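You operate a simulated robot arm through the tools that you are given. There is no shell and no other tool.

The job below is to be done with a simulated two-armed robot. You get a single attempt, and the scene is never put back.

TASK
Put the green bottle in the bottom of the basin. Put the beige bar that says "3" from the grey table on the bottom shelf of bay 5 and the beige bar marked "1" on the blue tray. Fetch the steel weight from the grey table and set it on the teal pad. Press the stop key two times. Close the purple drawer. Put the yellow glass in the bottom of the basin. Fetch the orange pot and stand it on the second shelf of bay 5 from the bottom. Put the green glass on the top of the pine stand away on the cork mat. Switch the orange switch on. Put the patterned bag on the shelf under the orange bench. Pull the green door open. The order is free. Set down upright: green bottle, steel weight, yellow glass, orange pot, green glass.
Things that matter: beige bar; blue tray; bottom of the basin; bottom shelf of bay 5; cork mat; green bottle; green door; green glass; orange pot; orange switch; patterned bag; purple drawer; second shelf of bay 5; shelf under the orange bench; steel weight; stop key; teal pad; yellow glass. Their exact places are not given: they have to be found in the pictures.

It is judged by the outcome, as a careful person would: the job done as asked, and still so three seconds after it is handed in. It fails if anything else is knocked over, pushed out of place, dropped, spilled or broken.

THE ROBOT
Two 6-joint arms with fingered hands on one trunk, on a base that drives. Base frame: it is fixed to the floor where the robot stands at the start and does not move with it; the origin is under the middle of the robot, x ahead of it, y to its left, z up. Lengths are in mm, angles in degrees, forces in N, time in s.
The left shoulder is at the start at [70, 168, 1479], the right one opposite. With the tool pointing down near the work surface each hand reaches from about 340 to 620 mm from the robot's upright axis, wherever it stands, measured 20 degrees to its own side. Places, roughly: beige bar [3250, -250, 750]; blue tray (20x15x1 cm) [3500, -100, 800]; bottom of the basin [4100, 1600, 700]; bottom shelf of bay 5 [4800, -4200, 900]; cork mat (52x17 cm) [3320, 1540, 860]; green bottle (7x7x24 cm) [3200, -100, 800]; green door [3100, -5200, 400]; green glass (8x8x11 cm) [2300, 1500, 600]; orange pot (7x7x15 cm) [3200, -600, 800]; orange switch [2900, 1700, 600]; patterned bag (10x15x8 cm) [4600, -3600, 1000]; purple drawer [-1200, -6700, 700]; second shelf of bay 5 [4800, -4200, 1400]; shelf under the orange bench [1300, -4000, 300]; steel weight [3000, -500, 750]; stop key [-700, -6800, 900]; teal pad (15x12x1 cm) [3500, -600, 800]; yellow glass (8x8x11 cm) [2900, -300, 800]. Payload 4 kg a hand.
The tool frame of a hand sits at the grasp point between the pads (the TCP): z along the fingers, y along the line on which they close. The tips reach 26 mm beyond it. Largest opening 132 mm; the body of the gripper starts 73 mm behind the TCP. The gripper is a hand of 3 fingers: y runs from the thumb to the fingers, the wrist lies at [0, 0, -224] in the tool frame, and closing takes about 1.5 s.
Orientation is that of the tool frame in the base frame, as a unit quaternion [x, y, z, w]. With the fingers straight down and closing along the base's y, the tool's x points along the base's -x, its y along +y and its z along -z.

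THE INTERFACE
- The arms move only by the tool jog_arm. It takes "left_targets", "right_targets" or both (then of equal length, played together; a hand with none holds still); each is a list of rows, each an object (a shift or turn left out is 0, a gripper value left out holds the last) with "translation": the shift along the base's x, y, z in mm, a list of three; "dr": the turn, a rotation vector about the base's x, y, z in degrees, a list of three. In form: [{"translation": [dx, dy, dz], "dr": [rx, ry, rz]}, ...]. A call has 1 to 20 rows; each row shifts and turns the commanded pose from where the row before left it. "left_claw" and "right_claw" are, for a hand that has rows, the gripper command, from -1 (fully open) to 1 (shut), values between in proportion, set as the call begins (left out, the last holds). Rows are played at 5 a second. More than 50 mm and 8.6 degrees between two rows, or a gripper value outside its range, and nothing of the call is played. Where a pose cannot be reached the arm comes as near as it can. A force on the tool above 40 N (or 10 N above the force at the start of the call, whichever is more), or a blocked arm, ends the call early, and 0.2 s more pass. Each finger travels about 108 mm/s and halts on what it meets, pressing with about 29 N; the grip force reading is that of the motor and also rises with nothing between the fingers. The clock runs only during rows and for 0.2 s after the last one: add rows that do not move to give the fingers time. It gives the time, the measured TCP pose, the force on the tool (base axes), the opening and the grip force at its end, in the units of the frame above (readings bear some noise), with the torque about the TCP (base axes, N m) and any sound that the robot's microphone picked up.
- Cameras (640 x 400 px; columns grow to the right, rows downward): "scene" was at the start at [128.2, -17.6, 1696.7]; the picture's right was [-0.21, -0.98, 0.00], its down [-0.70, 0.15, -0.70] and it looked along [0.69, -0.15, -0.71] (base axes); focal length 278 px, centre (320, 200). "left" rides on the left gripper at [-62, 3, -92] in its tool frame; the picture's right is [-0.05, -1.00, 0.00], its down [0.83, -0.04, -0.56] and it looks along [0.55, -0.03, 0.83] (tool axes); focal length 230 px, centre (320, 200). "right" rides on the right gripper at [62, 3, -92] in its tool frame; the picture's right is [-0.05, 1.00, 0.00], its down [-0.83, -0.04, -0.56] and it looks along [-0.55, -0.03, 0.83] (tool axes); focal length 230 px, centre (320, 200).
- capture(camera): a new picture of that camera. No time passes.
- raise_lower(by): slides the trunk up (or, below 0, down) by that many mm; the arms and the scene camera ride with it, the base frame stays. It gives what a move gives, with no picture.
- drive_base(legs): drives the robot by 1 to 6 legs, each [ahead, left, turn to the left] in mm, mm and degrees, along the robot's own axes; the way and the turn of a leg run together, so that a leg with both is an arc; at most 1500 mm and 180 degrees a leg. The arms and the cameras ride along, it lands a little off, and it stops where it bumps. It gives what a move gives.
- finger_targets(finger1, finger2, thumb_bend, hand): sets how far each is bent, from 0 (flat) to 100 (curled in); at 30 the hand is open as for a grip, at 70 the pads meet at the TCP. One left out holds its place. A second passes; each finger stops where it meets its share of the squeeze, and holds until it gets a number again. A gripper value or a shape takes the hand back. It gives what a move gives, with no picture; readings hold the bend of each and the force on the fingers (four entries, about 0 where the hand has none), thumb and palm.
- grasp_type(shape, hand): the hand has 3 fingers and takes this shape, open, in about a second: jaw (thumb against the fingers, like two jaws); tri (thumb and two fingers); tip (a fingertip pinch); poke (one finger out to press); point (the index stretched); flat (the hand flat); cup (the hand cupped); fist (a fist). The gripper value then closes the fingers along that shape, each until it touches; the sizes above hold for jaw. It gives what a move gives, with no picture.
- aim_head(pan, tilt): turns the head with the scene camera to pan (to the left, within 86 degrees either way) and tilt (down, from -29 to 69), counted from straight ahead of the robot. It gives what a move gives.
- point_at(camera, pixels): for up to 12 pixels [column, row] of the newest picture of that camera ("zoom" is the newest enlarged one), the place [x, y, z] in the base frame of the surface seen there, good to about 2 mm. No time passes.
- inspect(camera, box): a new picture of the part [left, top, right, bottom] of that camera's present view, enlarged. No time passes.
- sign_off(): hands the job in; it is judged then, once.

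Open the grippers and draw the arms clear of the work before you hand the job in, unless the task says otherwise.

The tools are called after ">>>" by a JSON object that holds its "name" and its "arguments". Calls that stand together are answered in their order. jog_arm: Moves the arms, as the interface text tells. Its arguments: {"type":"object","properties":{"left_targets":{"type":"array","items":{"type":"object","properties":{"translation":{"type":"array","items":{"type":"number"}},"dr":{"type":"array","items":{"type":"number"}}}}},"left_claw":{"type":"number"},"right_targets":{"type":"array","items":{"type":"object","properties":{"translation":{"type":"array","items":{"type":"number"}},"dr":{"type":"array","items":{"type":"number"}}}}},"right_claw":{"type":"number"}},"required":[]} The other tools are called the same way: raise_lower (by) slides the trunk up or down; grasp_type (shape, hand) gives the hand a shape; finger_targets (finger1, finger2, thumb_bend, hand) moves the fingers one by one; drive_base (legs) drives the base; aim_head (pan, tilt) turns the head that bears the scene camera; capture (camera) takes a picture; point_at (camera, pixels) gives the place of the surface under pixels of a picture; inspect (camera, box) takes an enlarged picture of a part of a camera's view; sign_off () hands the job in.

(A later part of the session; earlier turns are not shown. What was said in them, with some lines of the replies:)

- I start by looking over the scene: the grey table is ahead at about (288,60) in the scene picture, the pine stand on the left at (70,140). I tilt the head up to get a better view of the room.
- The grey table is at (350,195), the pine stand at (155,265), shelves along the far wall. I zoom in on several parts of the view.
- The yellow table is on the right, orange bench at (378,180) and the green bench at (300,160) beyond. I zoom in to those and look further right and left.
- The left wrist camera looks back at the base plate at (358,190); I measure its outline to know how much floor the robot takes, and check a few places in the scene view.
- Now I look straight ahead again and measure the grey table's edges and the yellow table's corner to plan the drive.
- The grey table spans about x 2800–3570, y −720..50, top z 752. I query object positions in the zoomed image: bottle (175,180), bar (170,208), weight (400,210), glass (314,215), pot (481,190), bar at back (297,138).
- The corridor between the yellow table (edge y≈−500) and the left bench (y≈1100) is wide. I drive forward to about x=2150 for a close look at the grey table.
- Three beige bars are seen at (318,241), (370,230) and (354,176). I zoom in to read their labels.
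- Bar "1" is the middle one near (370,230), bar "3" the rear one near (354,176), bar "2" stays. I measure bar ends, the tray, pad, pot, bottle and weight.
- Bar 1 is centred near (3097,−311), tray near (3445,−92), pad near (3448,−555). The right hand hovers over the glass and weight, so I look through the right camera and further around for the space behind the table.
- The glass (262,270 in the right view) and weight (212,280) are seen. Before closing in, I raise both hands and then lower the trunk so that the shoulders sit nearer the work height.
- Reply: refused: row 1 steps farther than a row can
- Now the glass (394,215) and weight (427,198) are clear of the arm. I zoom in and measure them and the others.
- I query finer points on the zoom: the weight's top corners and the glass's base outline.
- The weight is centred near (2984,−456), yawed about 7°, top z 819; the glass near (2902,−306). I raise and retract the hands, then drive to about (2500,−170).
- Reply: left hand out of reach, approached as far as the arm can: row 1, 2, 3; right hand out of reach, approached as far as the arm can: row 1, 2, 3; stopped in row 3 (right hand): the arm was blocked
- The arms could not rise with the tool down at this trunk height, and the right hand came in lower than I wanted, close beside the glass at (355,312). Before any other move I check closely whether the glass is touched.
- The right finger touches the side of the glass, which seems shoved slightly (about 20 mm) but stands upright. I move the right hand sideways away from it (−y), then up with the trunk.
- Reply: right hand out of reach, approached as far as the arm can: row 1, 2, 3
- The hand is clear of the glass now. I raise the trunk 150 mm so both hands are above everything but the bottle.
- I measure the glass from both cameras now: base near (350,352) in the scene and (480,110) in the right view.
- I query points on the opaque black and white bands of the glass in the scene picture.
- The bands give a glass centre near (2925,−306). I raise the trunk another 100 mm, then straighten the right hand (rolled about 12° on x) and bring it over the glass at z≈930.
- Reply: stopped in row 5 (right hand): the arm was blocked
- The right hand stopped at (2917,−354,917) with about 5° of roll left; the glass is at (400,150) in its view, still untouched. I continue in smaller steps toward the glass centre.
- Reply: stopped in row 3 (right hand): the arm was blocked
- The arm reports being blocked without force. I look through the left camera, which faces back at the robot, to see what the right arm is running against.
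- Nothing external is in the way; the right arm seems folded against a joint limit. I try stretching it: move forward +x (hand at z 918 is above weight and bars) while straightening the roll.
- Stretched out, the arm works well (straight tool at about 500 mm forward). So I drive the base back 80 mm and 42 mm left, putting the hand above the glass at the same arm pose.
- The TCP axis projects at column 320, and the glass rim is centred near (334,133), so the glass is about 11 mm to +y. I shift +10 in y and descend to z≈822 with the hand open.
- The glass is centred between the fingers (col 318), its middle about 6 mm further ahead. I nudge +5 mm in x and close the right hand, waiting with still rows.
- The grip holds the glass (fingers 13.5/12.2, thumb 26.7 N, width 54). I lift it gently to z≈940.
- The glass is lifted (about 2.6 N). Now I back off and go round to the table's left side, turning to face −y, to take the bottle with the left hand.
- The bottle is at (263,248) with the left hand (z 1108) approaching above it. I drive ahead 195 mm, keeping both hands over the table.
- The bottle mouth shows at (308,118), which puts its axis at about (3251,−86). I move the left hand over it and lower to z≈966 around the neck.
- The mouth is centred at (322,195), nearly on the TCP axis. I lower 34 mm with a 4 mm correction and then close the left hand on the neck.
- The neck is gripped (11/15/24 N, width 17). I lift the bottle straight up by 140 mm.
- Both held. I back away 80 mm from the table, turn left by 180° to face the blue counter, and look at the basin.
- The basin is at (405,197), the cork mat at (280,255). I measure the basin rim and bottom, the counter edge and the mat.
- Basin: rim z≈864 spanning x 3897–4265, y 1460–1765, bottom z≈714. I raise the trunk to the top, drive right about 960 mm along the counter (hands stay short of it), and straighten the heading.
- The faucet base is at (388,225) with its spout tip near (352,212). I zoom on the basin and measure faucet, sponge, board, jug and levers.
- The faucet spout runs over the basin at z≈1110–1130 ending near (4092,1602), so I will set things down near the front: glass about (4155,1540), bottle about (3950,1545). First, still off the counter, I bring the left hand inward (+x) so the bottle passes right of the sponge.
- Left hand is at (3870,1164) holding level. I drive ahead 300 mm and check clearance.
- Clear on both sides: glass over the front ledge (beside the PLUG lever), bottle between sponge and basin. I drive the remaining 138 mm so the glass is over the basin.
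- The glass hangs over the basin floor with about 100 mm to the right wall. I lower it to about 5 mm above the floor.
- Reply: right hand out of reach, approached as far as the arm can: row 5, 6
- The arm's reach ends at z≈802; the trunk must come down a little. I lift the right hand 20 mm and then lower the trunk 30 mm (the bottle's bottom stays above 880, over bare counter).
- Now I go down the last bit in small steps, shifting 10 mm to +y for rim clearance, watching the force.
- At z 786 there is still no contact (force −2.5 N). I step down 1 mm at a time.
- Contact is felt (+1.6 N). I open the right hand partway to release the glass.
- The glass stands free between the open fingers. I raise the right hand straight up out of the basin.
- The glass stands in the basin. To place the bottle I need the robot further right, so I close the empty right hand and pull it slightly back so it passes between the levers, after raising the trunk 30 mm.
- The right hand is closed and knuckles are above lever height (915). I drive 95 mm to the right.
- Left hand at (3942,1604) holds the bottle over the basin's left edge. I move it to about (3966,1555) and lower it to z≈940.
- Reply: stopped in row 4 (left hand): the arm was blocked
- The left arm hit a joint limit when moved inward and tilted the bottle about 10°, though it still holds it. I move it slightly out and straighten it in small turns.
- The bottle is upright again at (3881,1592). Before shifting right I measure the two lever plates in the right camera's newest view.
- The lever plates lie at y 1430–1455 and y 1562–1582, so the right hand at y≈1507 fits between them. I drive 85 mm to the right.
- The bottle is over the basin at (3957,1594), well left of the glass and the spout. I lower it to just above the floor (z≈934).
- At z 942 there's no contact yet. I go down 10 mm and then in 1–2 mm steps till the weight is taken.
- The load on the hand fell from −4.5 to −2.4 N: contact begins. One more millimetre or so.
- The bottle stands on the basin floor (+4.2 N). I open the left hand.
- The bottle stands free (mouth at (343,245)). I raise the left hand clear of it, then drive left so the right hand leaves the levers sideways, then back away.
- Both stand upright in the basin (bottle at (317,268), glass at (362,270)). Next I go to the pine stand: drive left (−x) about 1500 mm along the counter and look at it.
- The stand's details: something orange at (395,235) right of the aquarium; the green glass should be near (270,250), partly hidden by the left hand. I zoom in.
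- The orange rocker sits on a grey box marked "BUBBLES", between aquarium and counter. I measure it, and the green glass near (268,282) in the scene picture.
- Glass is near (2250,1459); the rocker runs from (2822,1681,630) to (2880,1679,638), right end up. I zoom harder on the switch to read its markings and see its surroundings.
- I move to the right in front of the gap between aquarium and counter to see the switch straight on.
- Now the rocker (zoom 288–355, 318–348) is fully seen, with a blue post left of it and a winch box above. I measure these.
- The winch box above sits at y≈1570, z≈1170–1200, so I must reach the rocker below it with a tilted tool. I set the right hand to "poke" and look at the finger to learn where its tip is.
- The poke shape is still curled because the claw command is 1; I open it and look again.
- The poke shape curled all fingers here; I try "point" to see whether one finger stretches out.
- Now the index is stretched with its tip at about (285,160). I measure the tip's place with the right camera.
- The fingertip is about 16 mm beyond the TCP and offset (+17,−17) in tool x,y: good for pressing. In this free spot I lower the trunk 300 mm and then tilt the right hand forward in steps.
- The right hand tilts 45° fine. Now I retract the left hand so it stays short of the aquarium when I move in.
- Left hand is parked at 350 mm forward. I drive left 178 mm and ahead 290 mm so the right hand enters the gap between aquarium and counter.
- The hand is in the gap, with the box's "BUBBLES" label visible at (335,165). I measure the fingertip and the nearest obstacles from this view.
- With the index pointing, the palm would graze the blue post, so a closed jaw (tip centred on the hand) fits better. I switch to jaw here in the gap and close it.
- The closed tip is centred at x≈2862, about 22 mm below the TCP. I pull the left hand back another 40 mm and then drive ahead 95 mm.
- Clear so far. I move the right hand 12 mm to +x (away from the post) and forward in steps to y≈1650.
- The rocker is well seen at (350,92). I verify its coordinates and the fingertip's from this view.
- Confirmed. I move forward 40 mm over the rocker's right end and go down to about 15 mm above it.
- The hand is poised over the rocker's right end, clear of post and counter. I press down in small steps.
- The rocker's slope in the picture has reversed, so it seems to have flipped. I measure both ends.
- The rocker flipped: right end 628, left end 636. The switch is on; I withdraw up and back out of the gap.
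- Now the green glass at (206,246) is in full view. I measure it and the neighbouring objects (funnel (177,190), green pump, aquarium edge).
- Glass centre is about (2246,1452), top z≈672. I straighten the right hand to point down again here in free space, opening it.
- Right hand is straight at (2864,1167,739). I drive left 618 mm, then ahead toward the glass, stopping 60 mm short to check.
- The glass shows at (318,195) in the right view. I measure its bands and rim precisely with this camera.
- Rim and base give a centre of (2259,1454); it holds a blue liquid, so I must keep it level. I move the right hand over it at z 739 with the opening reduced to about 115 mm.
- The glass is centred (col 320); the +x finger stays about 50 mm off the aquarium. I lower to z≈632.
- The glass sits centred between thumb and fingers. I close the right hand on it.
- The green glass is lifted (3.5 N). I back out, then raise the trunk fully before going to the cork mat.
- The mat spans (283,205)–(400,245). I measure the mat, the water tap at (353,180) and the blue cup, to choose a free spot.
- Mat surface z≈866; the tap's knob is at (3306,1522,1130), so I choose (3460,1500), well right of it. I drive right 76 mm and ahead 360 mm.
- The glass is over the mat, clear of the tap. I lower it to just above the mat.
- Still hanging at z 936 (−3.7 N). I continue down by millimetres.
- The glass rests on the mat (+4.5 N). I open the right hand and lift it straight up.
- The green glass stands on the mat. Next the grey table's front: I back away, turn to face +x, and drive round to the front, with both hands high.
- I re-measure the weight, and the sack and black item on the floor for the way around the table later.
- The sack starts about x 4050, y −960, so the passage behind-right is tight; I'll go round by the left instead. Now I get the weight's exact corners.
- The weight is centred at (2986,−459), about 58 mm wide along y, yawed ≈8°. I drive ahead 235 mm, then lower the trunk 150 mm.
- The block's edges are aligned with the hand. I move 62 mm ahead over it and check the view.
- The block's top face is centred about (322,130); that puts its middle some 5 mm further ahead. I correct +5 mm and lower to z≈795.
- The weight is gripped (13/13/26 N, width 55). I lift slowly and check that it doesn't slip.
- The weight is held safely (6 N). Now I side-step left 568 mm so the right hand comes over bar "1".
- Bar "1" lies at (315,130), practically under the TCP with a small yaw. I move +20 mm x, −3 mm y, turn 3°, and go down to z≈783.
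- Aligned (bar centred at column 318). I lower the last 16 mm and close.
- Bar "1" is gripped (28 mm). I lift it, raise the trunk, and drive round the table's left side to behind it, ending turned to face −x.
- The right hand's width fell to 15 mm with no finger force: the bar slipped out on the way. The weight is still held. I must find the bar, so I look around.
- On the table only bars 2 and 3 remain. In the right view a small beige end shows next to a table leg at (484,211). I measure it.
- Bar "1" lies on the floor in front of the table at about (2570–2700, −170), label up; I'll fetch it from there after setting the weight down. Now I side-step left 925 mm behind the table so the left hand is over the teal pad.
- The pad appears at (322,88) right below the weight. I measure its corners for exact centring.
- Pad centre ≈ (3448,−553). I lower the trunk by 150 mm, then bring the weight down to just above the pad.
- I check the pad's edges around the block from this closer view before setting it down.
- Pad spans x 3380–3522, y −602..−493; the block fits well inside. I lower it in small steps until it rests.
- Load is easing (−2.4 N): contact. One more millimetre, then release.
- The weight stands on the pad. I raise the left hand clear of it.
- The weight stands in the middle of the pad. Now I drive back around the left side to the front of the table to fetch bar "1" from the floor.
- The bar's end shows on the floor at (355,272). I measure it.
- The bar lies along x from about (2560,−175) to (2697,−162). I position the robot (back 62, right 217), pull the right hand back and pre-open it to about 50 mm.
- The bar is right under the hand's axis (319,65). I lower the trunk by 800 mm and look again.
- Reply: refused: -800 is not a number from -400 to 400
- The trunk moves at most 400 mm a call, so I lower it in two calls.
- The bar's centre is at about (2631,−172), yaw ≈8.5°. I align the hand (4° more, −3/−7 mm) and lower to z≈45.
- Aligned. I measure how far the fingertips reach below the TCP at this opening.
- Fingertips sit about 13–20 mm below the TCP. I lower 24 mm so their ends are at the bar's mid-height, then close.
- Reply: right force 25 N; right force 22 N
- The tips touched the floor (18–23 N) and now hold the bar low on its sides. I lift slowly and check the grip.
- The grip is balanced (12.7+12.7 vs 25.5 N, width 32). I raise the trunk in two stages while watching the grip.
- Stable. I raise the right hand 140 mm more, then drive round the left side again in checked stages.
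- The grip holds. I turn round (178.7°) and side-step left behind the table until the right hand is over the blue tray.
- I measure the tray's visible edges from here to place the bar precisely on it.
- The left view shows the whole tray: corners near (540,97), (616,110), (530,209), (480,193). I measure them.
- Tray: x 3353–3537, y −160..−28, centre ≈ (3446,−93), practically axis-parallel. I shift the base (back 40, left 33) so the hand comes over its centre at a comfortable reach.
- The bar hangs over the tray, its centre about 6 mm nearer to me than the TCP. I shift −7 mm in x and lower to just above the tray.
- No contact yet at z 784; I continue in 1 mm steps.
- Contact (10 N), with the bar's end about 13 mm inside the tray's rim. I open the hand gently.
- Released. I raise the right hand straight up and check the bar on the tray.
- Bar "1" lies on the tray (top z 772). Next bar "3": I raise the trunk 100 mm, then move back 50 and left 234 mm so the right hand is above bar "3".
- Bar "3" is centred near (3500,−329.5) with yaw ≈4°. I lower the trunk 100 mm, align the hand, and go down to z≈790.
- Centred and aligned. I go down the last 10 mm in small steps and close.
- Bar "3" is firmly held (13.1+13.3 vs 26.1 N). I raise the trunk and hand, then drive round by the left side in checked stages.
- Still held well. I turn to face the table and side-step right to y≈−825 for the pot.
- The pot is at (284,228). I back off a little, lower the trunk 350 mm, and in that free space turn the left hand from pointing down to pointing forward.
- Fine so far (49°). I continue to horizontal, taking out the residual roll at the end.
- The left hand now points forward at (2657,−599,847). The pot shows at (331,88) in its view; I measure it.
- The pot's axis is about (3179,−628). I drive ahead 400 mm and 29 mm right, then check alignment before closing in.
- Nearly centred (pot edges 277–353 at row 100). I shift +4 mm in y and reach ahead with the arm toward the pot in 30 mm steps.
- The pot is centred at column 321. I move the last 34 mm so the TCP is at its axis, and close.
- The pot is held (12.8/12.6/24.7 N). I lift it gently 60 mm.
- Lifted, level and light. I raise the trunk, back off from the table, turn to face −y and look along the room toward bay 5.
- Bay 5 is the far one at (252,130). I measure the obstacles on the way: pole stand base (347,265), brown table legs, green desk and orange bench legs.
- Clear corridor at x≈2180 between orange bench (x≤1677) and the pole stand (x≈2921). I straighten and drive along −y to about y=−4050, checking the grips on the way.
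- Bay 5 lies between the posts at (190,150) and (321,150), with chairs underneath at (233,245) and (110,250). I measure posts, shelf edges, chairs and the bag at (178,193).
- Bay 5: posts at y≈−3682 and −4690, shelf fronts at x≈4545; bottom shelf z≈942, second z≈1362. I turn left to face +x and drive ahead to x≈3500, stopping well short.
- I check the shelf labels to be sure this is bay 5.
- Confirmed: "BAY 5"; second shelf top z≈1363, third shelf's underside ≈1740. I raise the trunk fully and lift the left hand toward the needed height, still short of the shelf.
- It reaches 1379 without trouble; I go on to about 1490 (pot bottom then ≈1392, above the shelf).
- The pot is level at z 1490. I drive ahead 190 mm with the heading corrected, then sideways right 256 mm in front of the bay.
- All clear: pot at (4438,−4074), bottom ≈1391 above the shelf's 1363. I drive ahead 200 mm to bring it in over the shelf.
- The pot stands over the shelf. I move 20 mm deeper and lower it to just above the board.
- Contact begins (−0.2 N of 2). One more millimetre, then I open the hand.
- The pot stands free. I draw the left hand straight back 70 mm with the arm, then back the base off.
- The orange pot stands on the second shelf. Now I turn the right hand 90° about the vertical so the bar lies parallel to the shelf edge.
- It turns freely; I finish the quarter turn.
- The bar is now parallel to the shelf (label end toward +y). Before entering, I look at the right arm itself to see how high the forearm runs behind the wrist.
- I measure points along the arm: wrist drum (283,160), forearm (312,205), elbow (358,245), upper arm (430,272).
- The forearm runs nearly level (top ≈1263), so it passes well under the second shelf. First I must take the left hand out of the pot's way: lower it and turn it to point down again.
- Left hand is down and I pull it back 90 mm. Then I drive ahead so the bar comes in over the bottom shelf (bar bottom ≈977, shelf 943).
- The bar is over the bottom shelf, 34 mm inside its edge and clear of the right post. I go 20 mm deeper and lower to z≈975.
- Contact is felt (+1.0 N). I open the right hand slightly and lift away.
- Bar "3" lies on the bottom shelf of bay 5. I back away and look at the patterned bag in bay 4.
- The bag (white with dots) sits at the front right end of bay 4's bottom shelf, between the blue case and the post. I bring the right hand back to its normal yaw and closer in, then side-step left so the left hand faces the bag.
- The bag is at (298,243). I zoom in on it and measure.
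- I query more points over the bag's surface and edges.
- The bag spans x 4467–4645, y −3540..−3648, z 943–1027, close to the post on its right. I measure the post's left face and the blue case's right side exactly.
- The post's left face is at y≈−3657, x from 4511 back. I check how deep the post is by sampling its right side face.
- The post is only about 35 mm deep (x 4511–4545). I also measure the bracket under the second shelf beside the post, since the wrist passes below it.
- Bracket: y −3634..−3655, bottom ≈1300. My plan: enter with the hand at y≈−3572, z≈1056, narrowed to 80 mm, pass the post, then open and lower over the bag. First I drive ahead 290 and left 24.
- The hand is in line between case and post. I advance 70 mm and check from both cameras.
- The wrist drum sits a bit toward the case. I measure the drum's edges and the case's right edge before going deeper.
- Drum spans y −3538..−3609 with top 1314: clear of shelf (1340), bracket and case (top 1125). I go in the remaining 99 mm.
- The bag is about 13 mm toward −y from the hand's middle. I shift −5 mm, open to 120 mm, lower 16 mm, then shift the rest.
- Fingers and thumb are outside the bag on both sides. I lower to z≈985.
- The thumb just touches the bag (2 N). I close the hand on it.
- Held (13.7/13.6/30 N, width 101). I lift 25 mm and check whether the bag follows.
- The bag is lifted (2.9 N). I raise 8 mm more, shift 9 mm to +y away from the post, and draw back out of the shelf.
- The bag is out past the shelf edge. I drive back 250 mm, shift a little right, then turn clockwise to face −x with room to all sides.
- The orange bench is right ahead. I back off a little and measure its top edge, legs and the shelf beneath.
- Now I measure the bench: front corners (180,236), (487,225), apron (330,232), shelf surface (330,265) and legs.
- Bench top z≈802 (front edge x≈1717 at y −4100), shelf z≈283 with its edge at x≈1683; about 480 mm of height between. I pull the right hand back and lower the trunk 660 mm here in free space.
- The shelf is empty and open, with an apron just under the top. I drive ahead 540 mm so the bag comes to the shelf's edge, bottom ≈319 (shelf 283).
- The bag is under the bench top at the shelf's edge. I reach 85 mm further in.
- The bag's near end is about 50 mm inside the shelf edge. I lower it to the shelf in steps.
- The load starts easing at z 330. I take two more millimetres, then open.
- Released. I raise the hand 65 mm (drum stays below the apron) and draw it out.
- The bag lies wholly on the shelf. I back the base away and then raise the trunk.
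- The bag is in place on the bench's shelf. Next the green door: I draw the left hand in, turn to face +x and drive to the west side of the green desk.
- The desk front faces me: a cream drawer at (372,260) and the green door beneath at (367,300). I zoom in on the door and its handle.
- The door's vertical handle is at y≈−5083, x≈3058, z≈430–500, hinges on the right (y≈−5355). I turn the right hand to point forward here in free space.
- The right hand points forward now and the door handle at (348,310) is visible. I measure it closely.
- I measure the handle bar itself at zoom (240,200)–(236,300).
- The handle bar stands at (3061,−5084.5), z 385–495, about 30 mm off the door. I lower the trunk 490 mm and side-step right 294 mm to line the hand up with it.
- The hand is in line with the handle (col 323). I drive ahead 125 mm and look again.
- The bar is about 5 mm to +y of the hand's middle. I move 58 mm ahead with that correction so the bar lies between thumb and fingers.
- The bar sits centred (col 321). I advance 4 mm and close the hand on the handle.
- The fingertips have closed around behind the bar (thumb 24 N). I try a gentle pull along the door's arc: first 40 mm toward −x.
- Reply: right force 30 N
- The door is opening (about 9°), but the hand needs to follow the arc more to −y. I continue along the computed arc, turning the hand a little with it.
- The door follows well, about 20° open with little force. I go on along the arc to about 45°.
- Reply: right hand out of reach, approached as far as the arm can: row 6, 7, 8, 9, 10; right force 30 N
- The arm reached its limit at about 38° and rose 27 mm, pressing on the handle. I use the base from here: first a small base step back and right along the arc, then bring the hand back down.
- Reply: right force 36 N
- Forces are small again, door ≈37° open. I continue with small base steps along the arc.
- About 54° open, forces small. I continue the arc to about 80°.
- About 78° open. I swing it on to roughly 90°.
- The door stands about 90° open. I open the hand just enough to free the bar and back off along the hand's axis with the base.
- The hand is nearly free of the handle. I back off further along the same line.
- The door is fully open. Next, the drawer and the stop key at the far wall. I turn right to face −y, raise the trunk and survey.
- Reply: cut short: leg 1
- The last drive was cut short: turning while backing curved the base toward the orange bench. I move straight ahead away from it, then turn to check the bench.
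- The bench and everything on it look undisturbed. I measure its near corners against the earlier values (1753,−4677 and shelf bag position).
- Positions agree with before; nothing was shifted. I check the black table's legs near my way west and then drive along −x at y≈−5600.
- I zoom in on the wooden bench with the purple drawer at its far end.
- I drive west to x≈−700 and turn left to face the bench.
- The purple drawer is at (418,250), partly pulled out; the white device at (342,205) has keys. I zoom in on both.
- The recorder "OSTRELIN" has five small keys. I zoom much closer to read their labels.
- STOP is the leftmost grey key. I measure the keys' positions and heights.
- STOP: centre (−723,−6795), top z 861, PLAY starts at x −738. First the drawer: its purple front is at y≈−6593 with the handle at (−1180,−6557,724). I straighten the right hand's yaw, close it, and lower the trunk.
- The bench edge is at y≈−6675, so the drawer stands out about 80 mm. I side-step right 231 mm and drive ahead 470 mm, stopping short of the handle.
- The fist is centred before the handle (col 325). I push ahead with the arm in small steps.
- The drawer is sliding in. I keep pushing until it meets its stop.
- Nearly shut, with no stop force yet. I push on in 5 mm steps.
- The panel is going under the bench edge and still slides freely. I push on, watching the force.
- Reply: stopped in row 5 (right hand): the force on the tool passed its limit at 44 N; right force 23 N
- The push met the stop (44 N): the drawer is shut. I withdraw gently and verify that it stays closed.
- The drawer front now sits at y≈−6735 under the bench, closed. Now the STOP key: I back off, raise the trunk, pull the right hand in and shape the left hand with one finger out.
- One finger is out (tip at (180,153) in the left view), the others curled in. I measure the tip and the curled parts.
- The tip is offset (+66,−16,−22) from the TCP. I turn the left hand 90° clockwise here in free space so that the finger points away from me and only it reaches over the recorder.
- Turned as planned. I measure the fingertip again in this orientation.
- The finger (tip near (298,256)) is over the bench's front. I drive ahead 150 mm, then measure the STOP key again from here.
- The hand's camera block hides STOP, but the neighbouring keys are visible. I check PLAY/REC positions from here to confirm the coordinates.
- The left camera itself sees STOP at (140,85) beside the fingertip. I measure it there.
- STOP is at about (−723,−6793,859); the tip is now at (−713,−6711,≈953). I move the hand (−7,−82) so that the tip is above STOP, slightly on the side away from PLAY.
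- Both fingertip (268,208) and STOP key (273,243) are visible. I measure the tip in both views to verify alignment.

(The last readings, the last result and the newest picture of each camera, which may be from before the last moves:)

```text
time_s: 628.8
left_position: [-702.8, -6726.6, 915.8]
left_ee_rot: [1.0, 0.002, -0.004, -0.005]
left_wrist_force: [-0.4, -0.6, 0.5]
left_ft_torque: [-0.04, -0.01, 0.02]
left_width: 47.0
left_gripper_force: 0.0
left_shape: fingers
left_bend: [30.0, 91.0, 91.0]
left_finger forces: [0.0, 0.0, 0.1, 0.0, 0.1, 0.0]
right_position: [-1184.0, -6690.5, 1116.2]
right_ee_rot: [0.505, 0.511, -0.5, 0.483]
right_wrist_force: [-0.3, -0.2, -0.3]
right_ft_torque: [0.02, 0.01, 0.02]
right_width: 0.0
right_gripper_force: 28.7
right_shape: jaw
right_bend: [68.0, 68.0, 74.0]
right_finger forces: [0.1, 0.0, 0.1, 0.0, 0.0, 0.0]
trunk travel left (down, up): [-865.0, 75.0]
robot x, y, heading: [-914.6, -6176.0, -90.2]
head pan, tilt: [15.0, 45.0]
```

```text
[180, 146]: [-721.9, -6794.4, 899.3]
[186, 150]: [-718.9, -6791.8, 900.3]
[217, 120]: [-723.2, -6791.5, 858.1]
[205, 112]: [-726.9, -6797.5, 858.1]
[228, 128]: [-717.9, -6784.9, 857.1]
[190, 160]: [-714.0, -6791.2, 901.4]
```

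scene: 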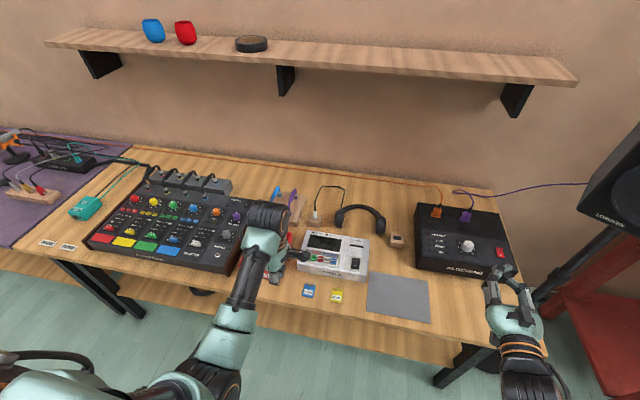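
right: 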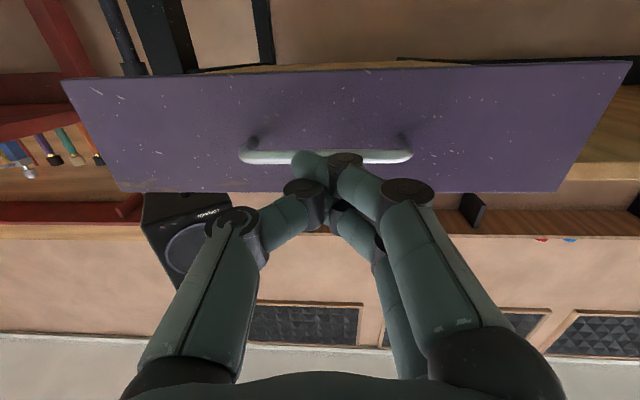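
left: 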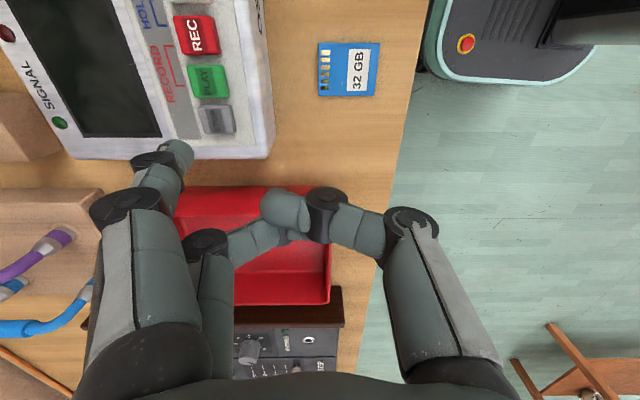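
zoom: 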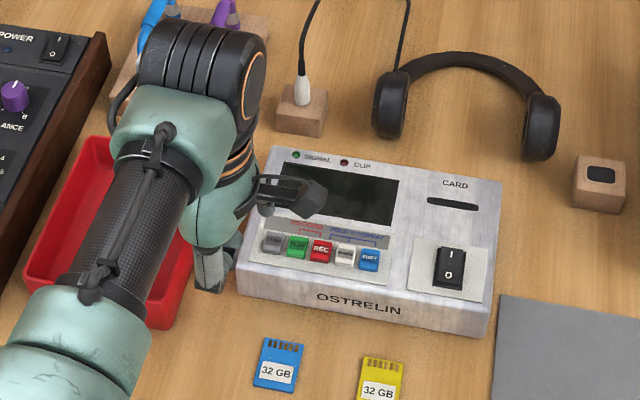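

The tip (x −720, y −6794) is right over STOP (x −715..−732). I go down to just above the key.

>>> {"name": "jog_arm", "arguments": {"left_targets": [{"translation": [0, 0, -15]}, {"translation": [0, 0, -8]}, {}]}}

>>> {"name": "inspect", "arguments": {"camera": "scene", "box": [290, 225, 350, 270]}}

```text
time_s: 629.6
left_position: [-703.5, -6725.4, 893.5]
left_ee_rot: [1.0, 0.002, -0.003, -0.007]
left_wrist_force: [-0.6, 0.4, -0.2]
left_ft_torque: [0.02, 0.0, 0.02]
left_width: 47.3
left_gripper_force: 0.1
left_shape: fingers
left_bend: [30.0, 91.0, 91.0]
left_finger forces: [0.0, 0.0, 0.1, 0.0, 0.0, 0.0]
right_position: [-1184.7, -6690.5, 1115.1]
right_ee_rot: [0.505, 0.511, -0.5, 0.484]
right_wrist_force: [0.1, 0.1, -0.9]
right_ft_torque: [-0.05, -0.01, -0.01]
right_width: 0.0
right_gripper_force: 29.5
right_shape: jaw
right_bend: [68.0, 68.0, 74.0]
right_finger forces: [0.1, 0.1, 0.1, 0.1, 0.0, 0.0]
trunk travel left (down, up): [-865.0, 75.0]
robot x, y, heading: [-912.3, -6178.2, -89.9]
head pan, tilt: [15.0, 45.0]
```

```text
8.89 times, centred on (320, 248) of scene
```

zoom: 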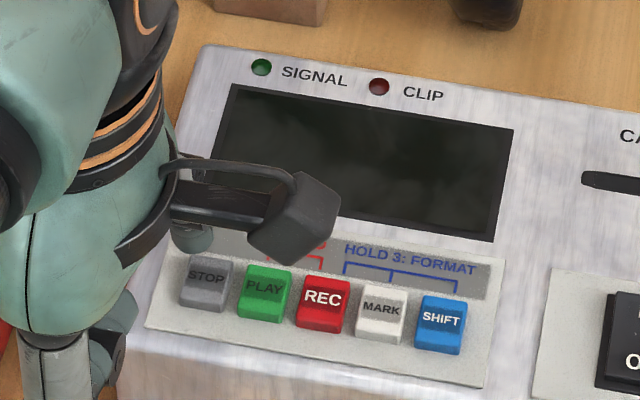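

The fingertip hangs about 9 mm above STOP. I press down in small steps and watch force and sound.

>>> {"name": "jog_arm", "arguments": {"left_targets": [{"translation": [0, 0, -3]}, {"translation": [0, 0, -3]}, {"translation": [0, 0, -2]}]}}

>>> {"name": "jog_arm", "arguments": {"left_targets": [{"translation": [0, 0, -1]}, {"translation": [0, 0, -1]}]}}

```text
time_s: 630.4
left_position: [-703.6, -6727.7, 884.6]
left_ee_rot: [1.0, 0.003, -0.003, -0.006]
left_wrist_force: [0.3, -0.4, 0.1]
left_ft_torque: [-0.02, 0.0, -0.03]
left_width: 47.2
left_gripper_force: 0.8
left_shape: fingers
left_bend: [30.0, 91.0, 91.0]
left_finger forces: [0.1, 0.0, 0.1, 0.0, 0.1, 0.0]
right_position: [-1185.5, -6690.7, 1115.3]
right_ee_rot: [0.505, 0.511, -0.5, 0.484]
right_wrist_force: [-0.2, 0.4, 0.3]
right_ft_torque: [0.0, 0.02, 0.0]
right_width: 0.1
right_gripper_force: 28.8
right_shape: jaw
right_bend: [68.0, 68.0, 74.0]
right_finger forces: [0.0, 0.0, 0.0, 0.0, 0.0, 0.0]
trunk travel left (down, up): [-865.0, 75.0]
robot x, y, heading: [-915.1, -6179.5, -90.0]
head pan, tilt: [15.0, 45.0]
```

```text
time_s: 631.0
left_position: [-702.1, -6727.0, 884.1]
left_ee_rot: [1.0, 0.003, -0.003, -0.006]
left_wrist_force: [-0.8, 0.3, 1.0]
left_ft_torque: [-0.1, 0.03, -0.02]
left_width: 47.4
left_gripper_force: 0.8
left_shape: fingers
left_bend: [30.0, 91.0, 91.0]
left_finger forces: [0.7, 0.1, 0.0, 0.0, 0.0, 0.0]
right_position: [-1185.3, -6690.5, 1114.4]
right_ee_rot: [0.505, 0.511, -0.5, 0.483]
right_wrist_force: [0.7, -0.1, -0.6]
right_ft_torque: [0.0, 0.0, -0.01]
right_width: 0.0
right_gripper_force: 29.1
right_shape: jaw
right_bend: [68.0, 68.0, 74.0]
right_finger forces: [0.1, 0.1, 0.1, 0.0, 0.0, 0.1]
trunk travel left (down, up): [-865.0, 75.0]
robot x, y, heading: [-913.4, -6175.7, -90.5]
head pan, tilt: [15.0, 45.0]
```

Contact begins (finger 0.7 N). I press 1.5 mm further at a time.

>>> {"name": "jog_arm", "arguments": {"left_targets": [{"translation": [0, 0, -1]}, {"translation": [0, 0, -1]}]}}

>>> {"name": "inspect", "arguments": {"camera": "scene", "box": [290, 225, 350, 270]}}

```text
time_s: 631.6
left_position: [-702.3, -6727.0, 880.6]
left_ee_rot: [1.0, 0.002, -0.002, -0.006]
left_wrist_force: [-0.4, 0.5, 1.9]
left_ft_torque: [-0.14, 0.0, -0.02]
left_width: 47.4
left_gripper_force: 0.8
left_shape: fingers
left_bend: [30.0, 91.0, 91.0]
left_finger forces: [1.6, 0.1, 0.0, 0.0, 0.0, 0.0]
right_position: [-1183.6, -6690.6, 1115.5]
right_ee_rot: [0.505, 0.511, -0.5, 0.484]
right_wrist_force: [0.2, 0.1, 0.2]
right_ft_torque: [0.0, 0.0, -0.03]
right_width: 0.0
right_gripper_force: 28.5
right_shape: jaw
right_bend: [68.0, 68.0, 74.0]
right_finger forces: [0.1, 0.0, 0.0, 0.1, 0.0, 0.0]
trunk travel left (down, up): [-865.0, 75.0]
robot x, y, heading: [-913.4, -6175.2, -90.4]
head pan, tilt: [15.0, 45.0]
heard: click
```

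```text
8.89 times, centred on (320, 248) of scene
```

zoom: 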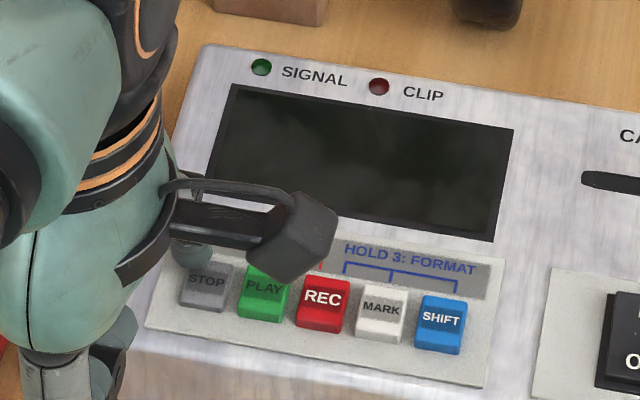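

A click was heard: first press done. I lift 8 mm to release it fully.

>>> {"name": "jog_arm", "arguments": {"left_targets": [{"translation": [0, 0, 4]}, {"translation": [0, 0, 5]}, {}]}}

```text
time_s: 632.4
left_position: [-701.1, -6727.9, 889.5]
left_ee_rot: [1.0, 0.003, -0.004, -0.006]
left_wrist_force: [0.3, -0.2, -0.4]
left_ft_torque: [0.0, 0.01, -0.02]
left_width: 47.4
left_gripper_force: 0.0
left_shape: fingers
left_bend: [30.0, 91.0, 91.0]
left_finger forces: [0.0, 0.0, 0.1, 0.0, 0.0, 0.0]
right_position: [-1184.2, -6690.9, 1115.1]
right_ee_rot: [0.505, 0.512, -0.5, 0.483]
right_wrist_force: [-1.0, -0.5, 0.4]
right_ft_torque: [0.01, -0.03, -0.06]
right_width: 0.0
right_gripper_force: 28.8
right_shape: jaw
right_bend: [68.0, 68.0, 74.0]
right_finger forces: [0.0, 0.1, 0.1, 0.0, 0.0, 0.1]
trunk travel left (down, up): [-865.0, 75.0]
robot x, y, heading: [-914.0, -6176.6, -90.2]
head pan, tilt: [15.0, 45.0]
```

The key is free again (0 N). Now the second press, same depth.

>>> {"name": "jog_arm", "arguments": {"left_targets": [{"translation": [0, 0, -4]}, {"translation": [0, 0, -3]}, {"translation": [0, 0, -1]}, {"translation": [0, 0, -1]}]}}

```text
time_s: 633.4
left_position: [-703.1, -6725.5, 879.3]
left_ee_rot: [1.0, 0.002, -0.003, -0.006]
left_wrist_force: [0.5, 0.4, 1.2]
left_ft_torque: [-0.13, -0.04, 0.04]
left_width: 47.6
left_gripper_force: 0.9
left_shape: fingers
left_bend: [30.0, 91.0, 91.0]
left_finger forces: [1.6, 0.0, 0.1, 0.1, 0.0, 0.0]
right_position: [-1184.5, -6690.4, 1116.4]
right_ee_rot: [0.504, 0.512, -0.499, 0.484]
right_wrist_force: [0.4, 0.3, 0.0]
right_ft_torque: [-0.03, -0.01, 0.01]
right_width: 0.0
right_gripper_force: 29.0
right_shape: jaw
right_bend: [68.0, 68.0, 74.0]
right_finger forces: [0.1, 0.1, 0.0, 0.1, 0.1, 0.1]
trunk travel left (down, up): [-865.0, 75.0]
robot x, y, heading: [-911.6, -6176.2, -90.0]
head pan, tilt: [15.0, 45.0]
heard: click
```

The second click was heard. I lift straight up well clear and back away from the bench.

>>> {"name": "jog_arm", "arguments": {"left_targets": [{"translation": [0, 0, 10]}, {"translation": [0, 0, 25]}, {"translation": [0, 0, 30]}, {"translation": [0, 0, 30]}]}}

>>> {"name": "drive_base", "arguments": {"legs": [[-500, 0, 0]]}}

>>> {"name": "aim_head", "arguments": {"pan": 0, "tilt": 35}}

>>> {"name": "capture", "arguments": {"camera": "scene"}}

```text
time_s: 634.4
left_position: [-702.9, -6726.1, 977.7]
left_ee_rot: [1.0, 0.003, -0.003, -0.007]
left_wrist_force: [-0.2, -0.8, -0.4]
left_ft_torque: [-0.01, 0.03, 0.0]
left_width: 48.0
left_gripper_force: 0.0
left_shape: fingers
left_bend: [30.0, 91.0, 91.0]
left_finger forces: [0.0, 0.0, 0.0, 0.0, 0.0, 0.1]
right_position: [-1185.5, -6691.3, 1116.1]
right_ee_rot: [0.505, 0.511, -0.501, 0.483]
right_wrist_force: [-0.1, 0.5, -0.2]
right_ft_torque: [0.0, -0.02, 0.0]
right_width: 0.0
right_gripper_force: 29.0
right_shape: jaw
right_bend: [68.0, 68.0, 74.0]
right_finger forces: [0.0, 0.0, 0.0, 0.1, 0.0, 0.0]
trunk travel left (down, up): [-865.0, 75.0]
robot x, y, heading: [-916.4, -6177.9, -90.1]
head pan, tilt: [15.0, 45.0]
```

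```text
time_s: 637.4
left_position: [-702.4, -6236.4, 976.9]
left_ee_rot: [1.0, 0.001, -0.003, -0.007]
left_wrist_force: [0.1, -0.4, 0.1]
left_ft_torque: [0.05, 0.01, 0.02]
left_width: 47.6
left_gripper_force: 0.0
left_shape: fingers
left_bend: [30.0, 91.0, 91.0]
left_finger forces: [0.0, 0.0, 0.0, 0.0, 0.0, 0.1]
right_position: [-1184.9, -6198.1, 1114.7]
right_ee_rot: [0.505, 0.511, -0.5, 0.483]
right_wrist_force: [0.4, -0.3, -0.4]
right_ft_torque: [-0.01, 0.03, 0.0]
right_width: 0.0
right_gripper_force: 28.7
right_shape: jaw
right_bend: [68.0, 68.0, 74.0]
right_finger forces: [0.0, 0.0, 0.0, 0.0, 0.1, 0.0]
trunk travel left (down, up): [-865.0, 75.0]
robot x, y, heading: [-910.5, -5683.1, -90.6]
head pan, tilt: [15.0, 45.0]
```

```text
time_s: 638.1
left_position: [-703.5, -6235.2, 977.4]
left_ee_rot: [1.0, 0.001, -0.004, -0.005]
left_wrist_force: [-1.1, 0.1, 0.1]
left_ft_torque: [0.02, 0.03, 0.01]
left_width: 47.6
left_gripper_force: 0.0
left_shape: fingers
left_bend: [30.0, 91.0, 91.0]
left_finger forces: [0.0, 0.1, 0.1, 0.0, 0.0, 0.0]
right_position: [-1183.4, -6197.2, 1115.1]
right_ee_rot: [0.505, 0.511, -0.501, 0.483]
right_wrist_force: [0.4, -0.1, -0.7]
right_ft_torque: [0.04, 0.02, 0.01]
right_width: 0.0
right_gripper_force: 29.0
right_shape: jaw
right_bend: [68.0, 68.0, 74.0]
right_finger forces: [0.1, 0.0, 0.1, 0.0, 0.0, 0.0]
trunk travel left (down, up): [-865.0, 75.0]
robot x, y, heading: [-912.2, -5686.6, -90.4]
head pan, tilt: [0.0, 35.0]
```

```text
taken
```

scene: 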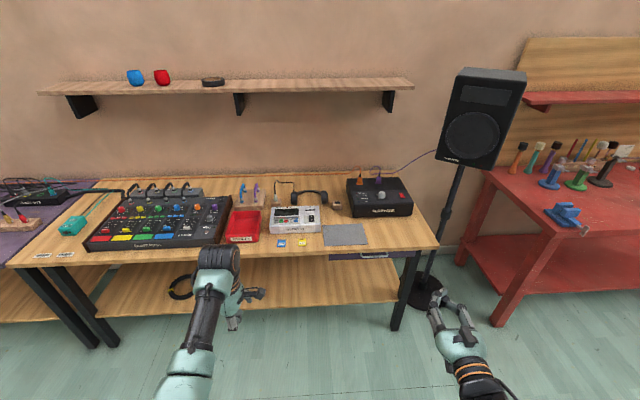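

Both clicks are done. I take a close look at the drawer to be sure it is fully shut.

>>> {"name": "inspect", "arguments": {"camera": "scene", "box": [310, 230, 450, 340]}}

>>> {"name": "point_at", "arguments": {"camera": "scene", "pixels": [[335, 257], [350, 258], [390, 256], [400, 300], [408, 290], [398, 320], [370, 252], [345, 250]]}}

```text
3.64 times, centred on (380, 285) of scene
```

zoom: 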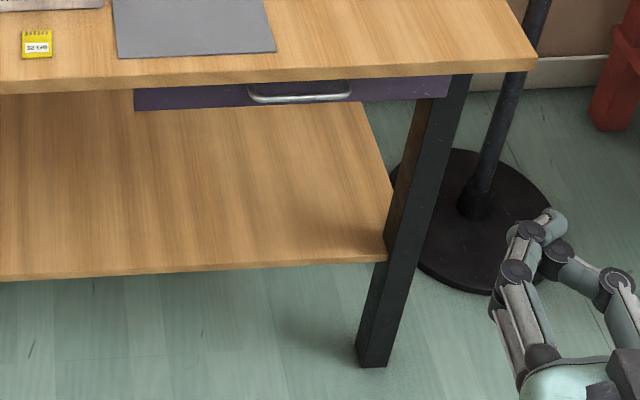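

```text
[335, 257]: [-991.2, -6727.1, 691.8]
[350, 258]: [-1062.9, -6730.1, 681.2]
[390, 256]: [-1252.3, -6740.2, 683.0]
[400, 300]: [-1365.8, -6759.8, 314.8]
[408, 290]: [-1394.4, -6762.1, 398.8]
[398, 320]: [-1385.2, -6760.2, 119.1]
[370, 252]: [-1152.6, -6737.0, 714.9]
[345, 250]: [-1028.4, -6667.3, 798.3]
```

The drawer panel rests against the bench leg's front (leg y≈−6760), so it is fully shut. I open both grippers here in free space.

>>> {"name": "grasp_type", "arguments": {"shape": "jaw", "hand": "left"}}

>>> {"name": "jog_arm", "arguments": {"left_targets": [{}, {}, {}, {}, {}, {}, {}], "right_targets": [{}, {}, {}, {}, {}, {}, {}], "left_claw": -1, "right_claw": -1}}

>>> {"name": "aim_head", "arguments": {"pan": 80, "tilt": 15}}

>>> {"name": "capture", "arguments": {"camera": "scene"}}

```text
time_s: 639.0
left_position: [-702.2, -6234.9, 977.2]
left_ee_rot: [1.0, 0.0, -0.004, -0.006]
left_wrist_force: [-0.7, -0.1, 0.1]
left_ft_torque: [-0.02, 0.02, -0.04]
left_width: 132.1
left_gripper_force: 0.0
left_shape: jaw
left_bend: [30.0, 30.0, 30.0]
left_finger forces: [0.0, 0.0, 0.1, 0.1, 0.1, 0.0]
right_position: [-1183.9, -6196.9, 1115.5]
right_ee_rot: [0.505, 0.511, -0.501, 0.483]
right_wrist_force: [-0.6, 0.6, -1.3]
right_ft_torque: [0.03, 0.03, 0.0]
right_width: 0.0
right_gripper_force: 29.3
right_shape: jaw
right_bend: [68.0, 68.0, 74.0]
right_finger forces: [0.0, 0.1, 0.0, 0.1, 0.0, 0.1]
trunk travel left (down, up): [-865.0, 75.0]
robot x, y, heading: [-911.6, -5686.5, -90.4]
head pan, tilt: [0.0, 35.0]
```

```text
time_s: 640.6
left_position: [-702.2, -6235.5, 976.7]
left_ee_rot: [1.0, 0.0, -0.003, -0.006]
left_wrist_force: [0.8, 1.1, 0.0]
left_ft_torque: [0.02, -0.01, -0.04]
left_width: 132.2
left_gripper_force: 0.0
left_shape: jaw
left_bend: [30.0, 30.0, 30.0]
left_finger forces: [0.0, 0.0, 0.0, 0.1, 0.0, 0.0]
right_position: [-1183.9, -6196.3, 1115.1]
right_ee_rot: [0.505, 0.511, -0.5, 0.483]
right_wrist_force: [0.0, -0.5, -0.1]
right_ft_torque: [0.02, -0.04, 0.02]
right_width: 131.8
right_gripper_force: 0.1
right_shape: jaw
right_bend: [30.0, 30.0, 30.0]
right_finger forces: [0.0, 0.0, 0.0, 0.0, 0.0, 0.1]
trunk travel left (down, up): [-865.0, 75.0]
robot x, y, heading: [-909.9, -5684.2, -90.6]
head pan, tilt: [0.0, 35.0]
```

```text
time_s: 642.1
left_position: [-703.0, -6235.8, 976.6]
left_ee_rot: [1.0, 0.001, -0.004, -0.007]
left_wrist_force: [0.2, 0.0, -0.1]
left_ft_torque: [-0.02, 0.0, 0.03]
left_width: 132.1
left_gripper_force: 0.1
left_shape: jaw
left_bend: [30.0, 30.0, 30.0]
left_finger forces: [0.1, 0.1, 0.0, 0.0, 0.0, 0.1]
right_position: [-1184.3, -6197.0, 1115.6]
right_ee_rot: [0.505, 0.511, -0.5, 0.484]
right_wrist_force: [0.1, -1.1, 0.0]
right_ft_torque: [0.0, 0.0, 0.0]
right_width: 131.9
right_gripper_force: 0.0
right_shape: jaw
right_bend: [30.0, 30.0, 30.0]
right_finger forces: [0.1, 0.0, 0.0, 0.0, 0.1, 0.0]
trunk travel left (down, up): [-865.0, 75.0]
robot x, y, heading: [-910.3, -5679.2, -90.5]
head pan, tilt: [80.0, 15.0]
```

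```text
taken
```

scene: 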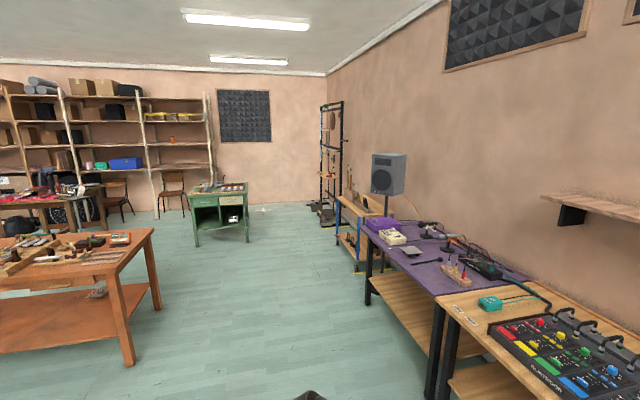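

From here I check the far side once more: the pot on bay 5's second shelf at (172,140) and the green door at (240,215).

>>> {"name": "inspect", "arguments": {"camera": "scene", "box": [130, 90, 270, 250]}}

>>> {"name": "inspect", "arguments": {"camera": "scene", "box": [0, 220, 170, 350]}}

```text
2.50 times, centred on (200, 170) of scene
```

zoom: 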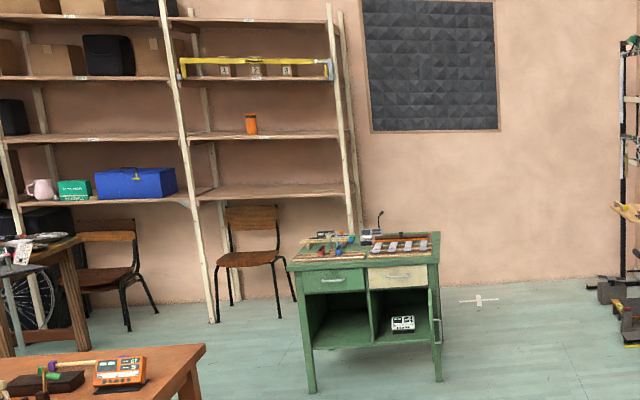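

```text
3.08 times, centred on (85, 285) of scene
```

zoom: 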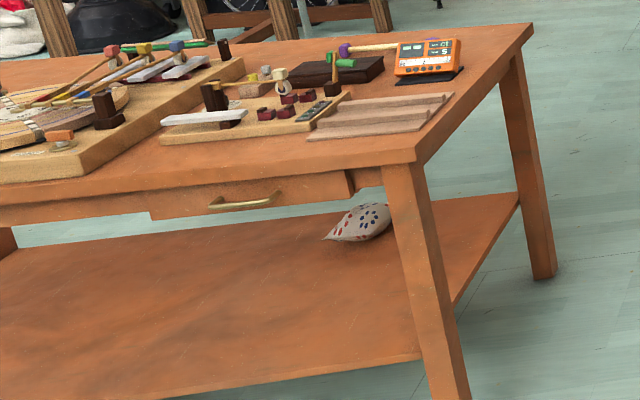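

All looks as intended: pot on the second shelf, door wide open, bag on the bench's shelf, drawer shut, STOP pressed twice, hands open and clear. I hand the job in.

>>> {"name": "sign_off", "arguments": {}}

```text
The job is handed in.
```

I finished every item on the list and handed the job in. I dropped bar "1" once on the way, and a few other things below did not go cleanly.

| Task | Result |
|---|---|
| Green bottle and yellow glass | Both stand upright on the bottom of the basin. |
| Bar "3" | On the bottom shelf of bay 5. |
| Bar "1" | On the blue tray. |
| Steel weight | Upright on the teal pad. |
| Stop key | Pressed twice; I heard a click each time. |
| Purple drawer | Pushed in until it met its stop. |
| Orange pot | Upright on the second shelf of bay 5. |
| Green glass | Upright on the cork mat. |
| Orange switch | Rocker flipped; I took its right side as "on", going by the other switches, since it has no markings. |
| Patterned bag | On the shelf under the orange bench. |
| Green door | Pulled open to about 90°. |

What did not go cleanly:
- **Bar "1" fell:** it slipped out of the hand and landed on the floor in front of the grey table. I picked it up and placed it on the tray.
- **Yellow glass nudged:** the hand pushed it about 20 mm on the table before I gripped it. It stayed upright.
- **Base stopped near the orange bench:** a turn was cut short, probably by a bump. I measured the bench afterwards and it had not moved noticeably.
- **Bottle tilted:** it leaned about 10° while carried to the basin, then I straightened it before setting it down.

I checked the basin, cork mat, tray and pad right after placing things there, but not again at the end.
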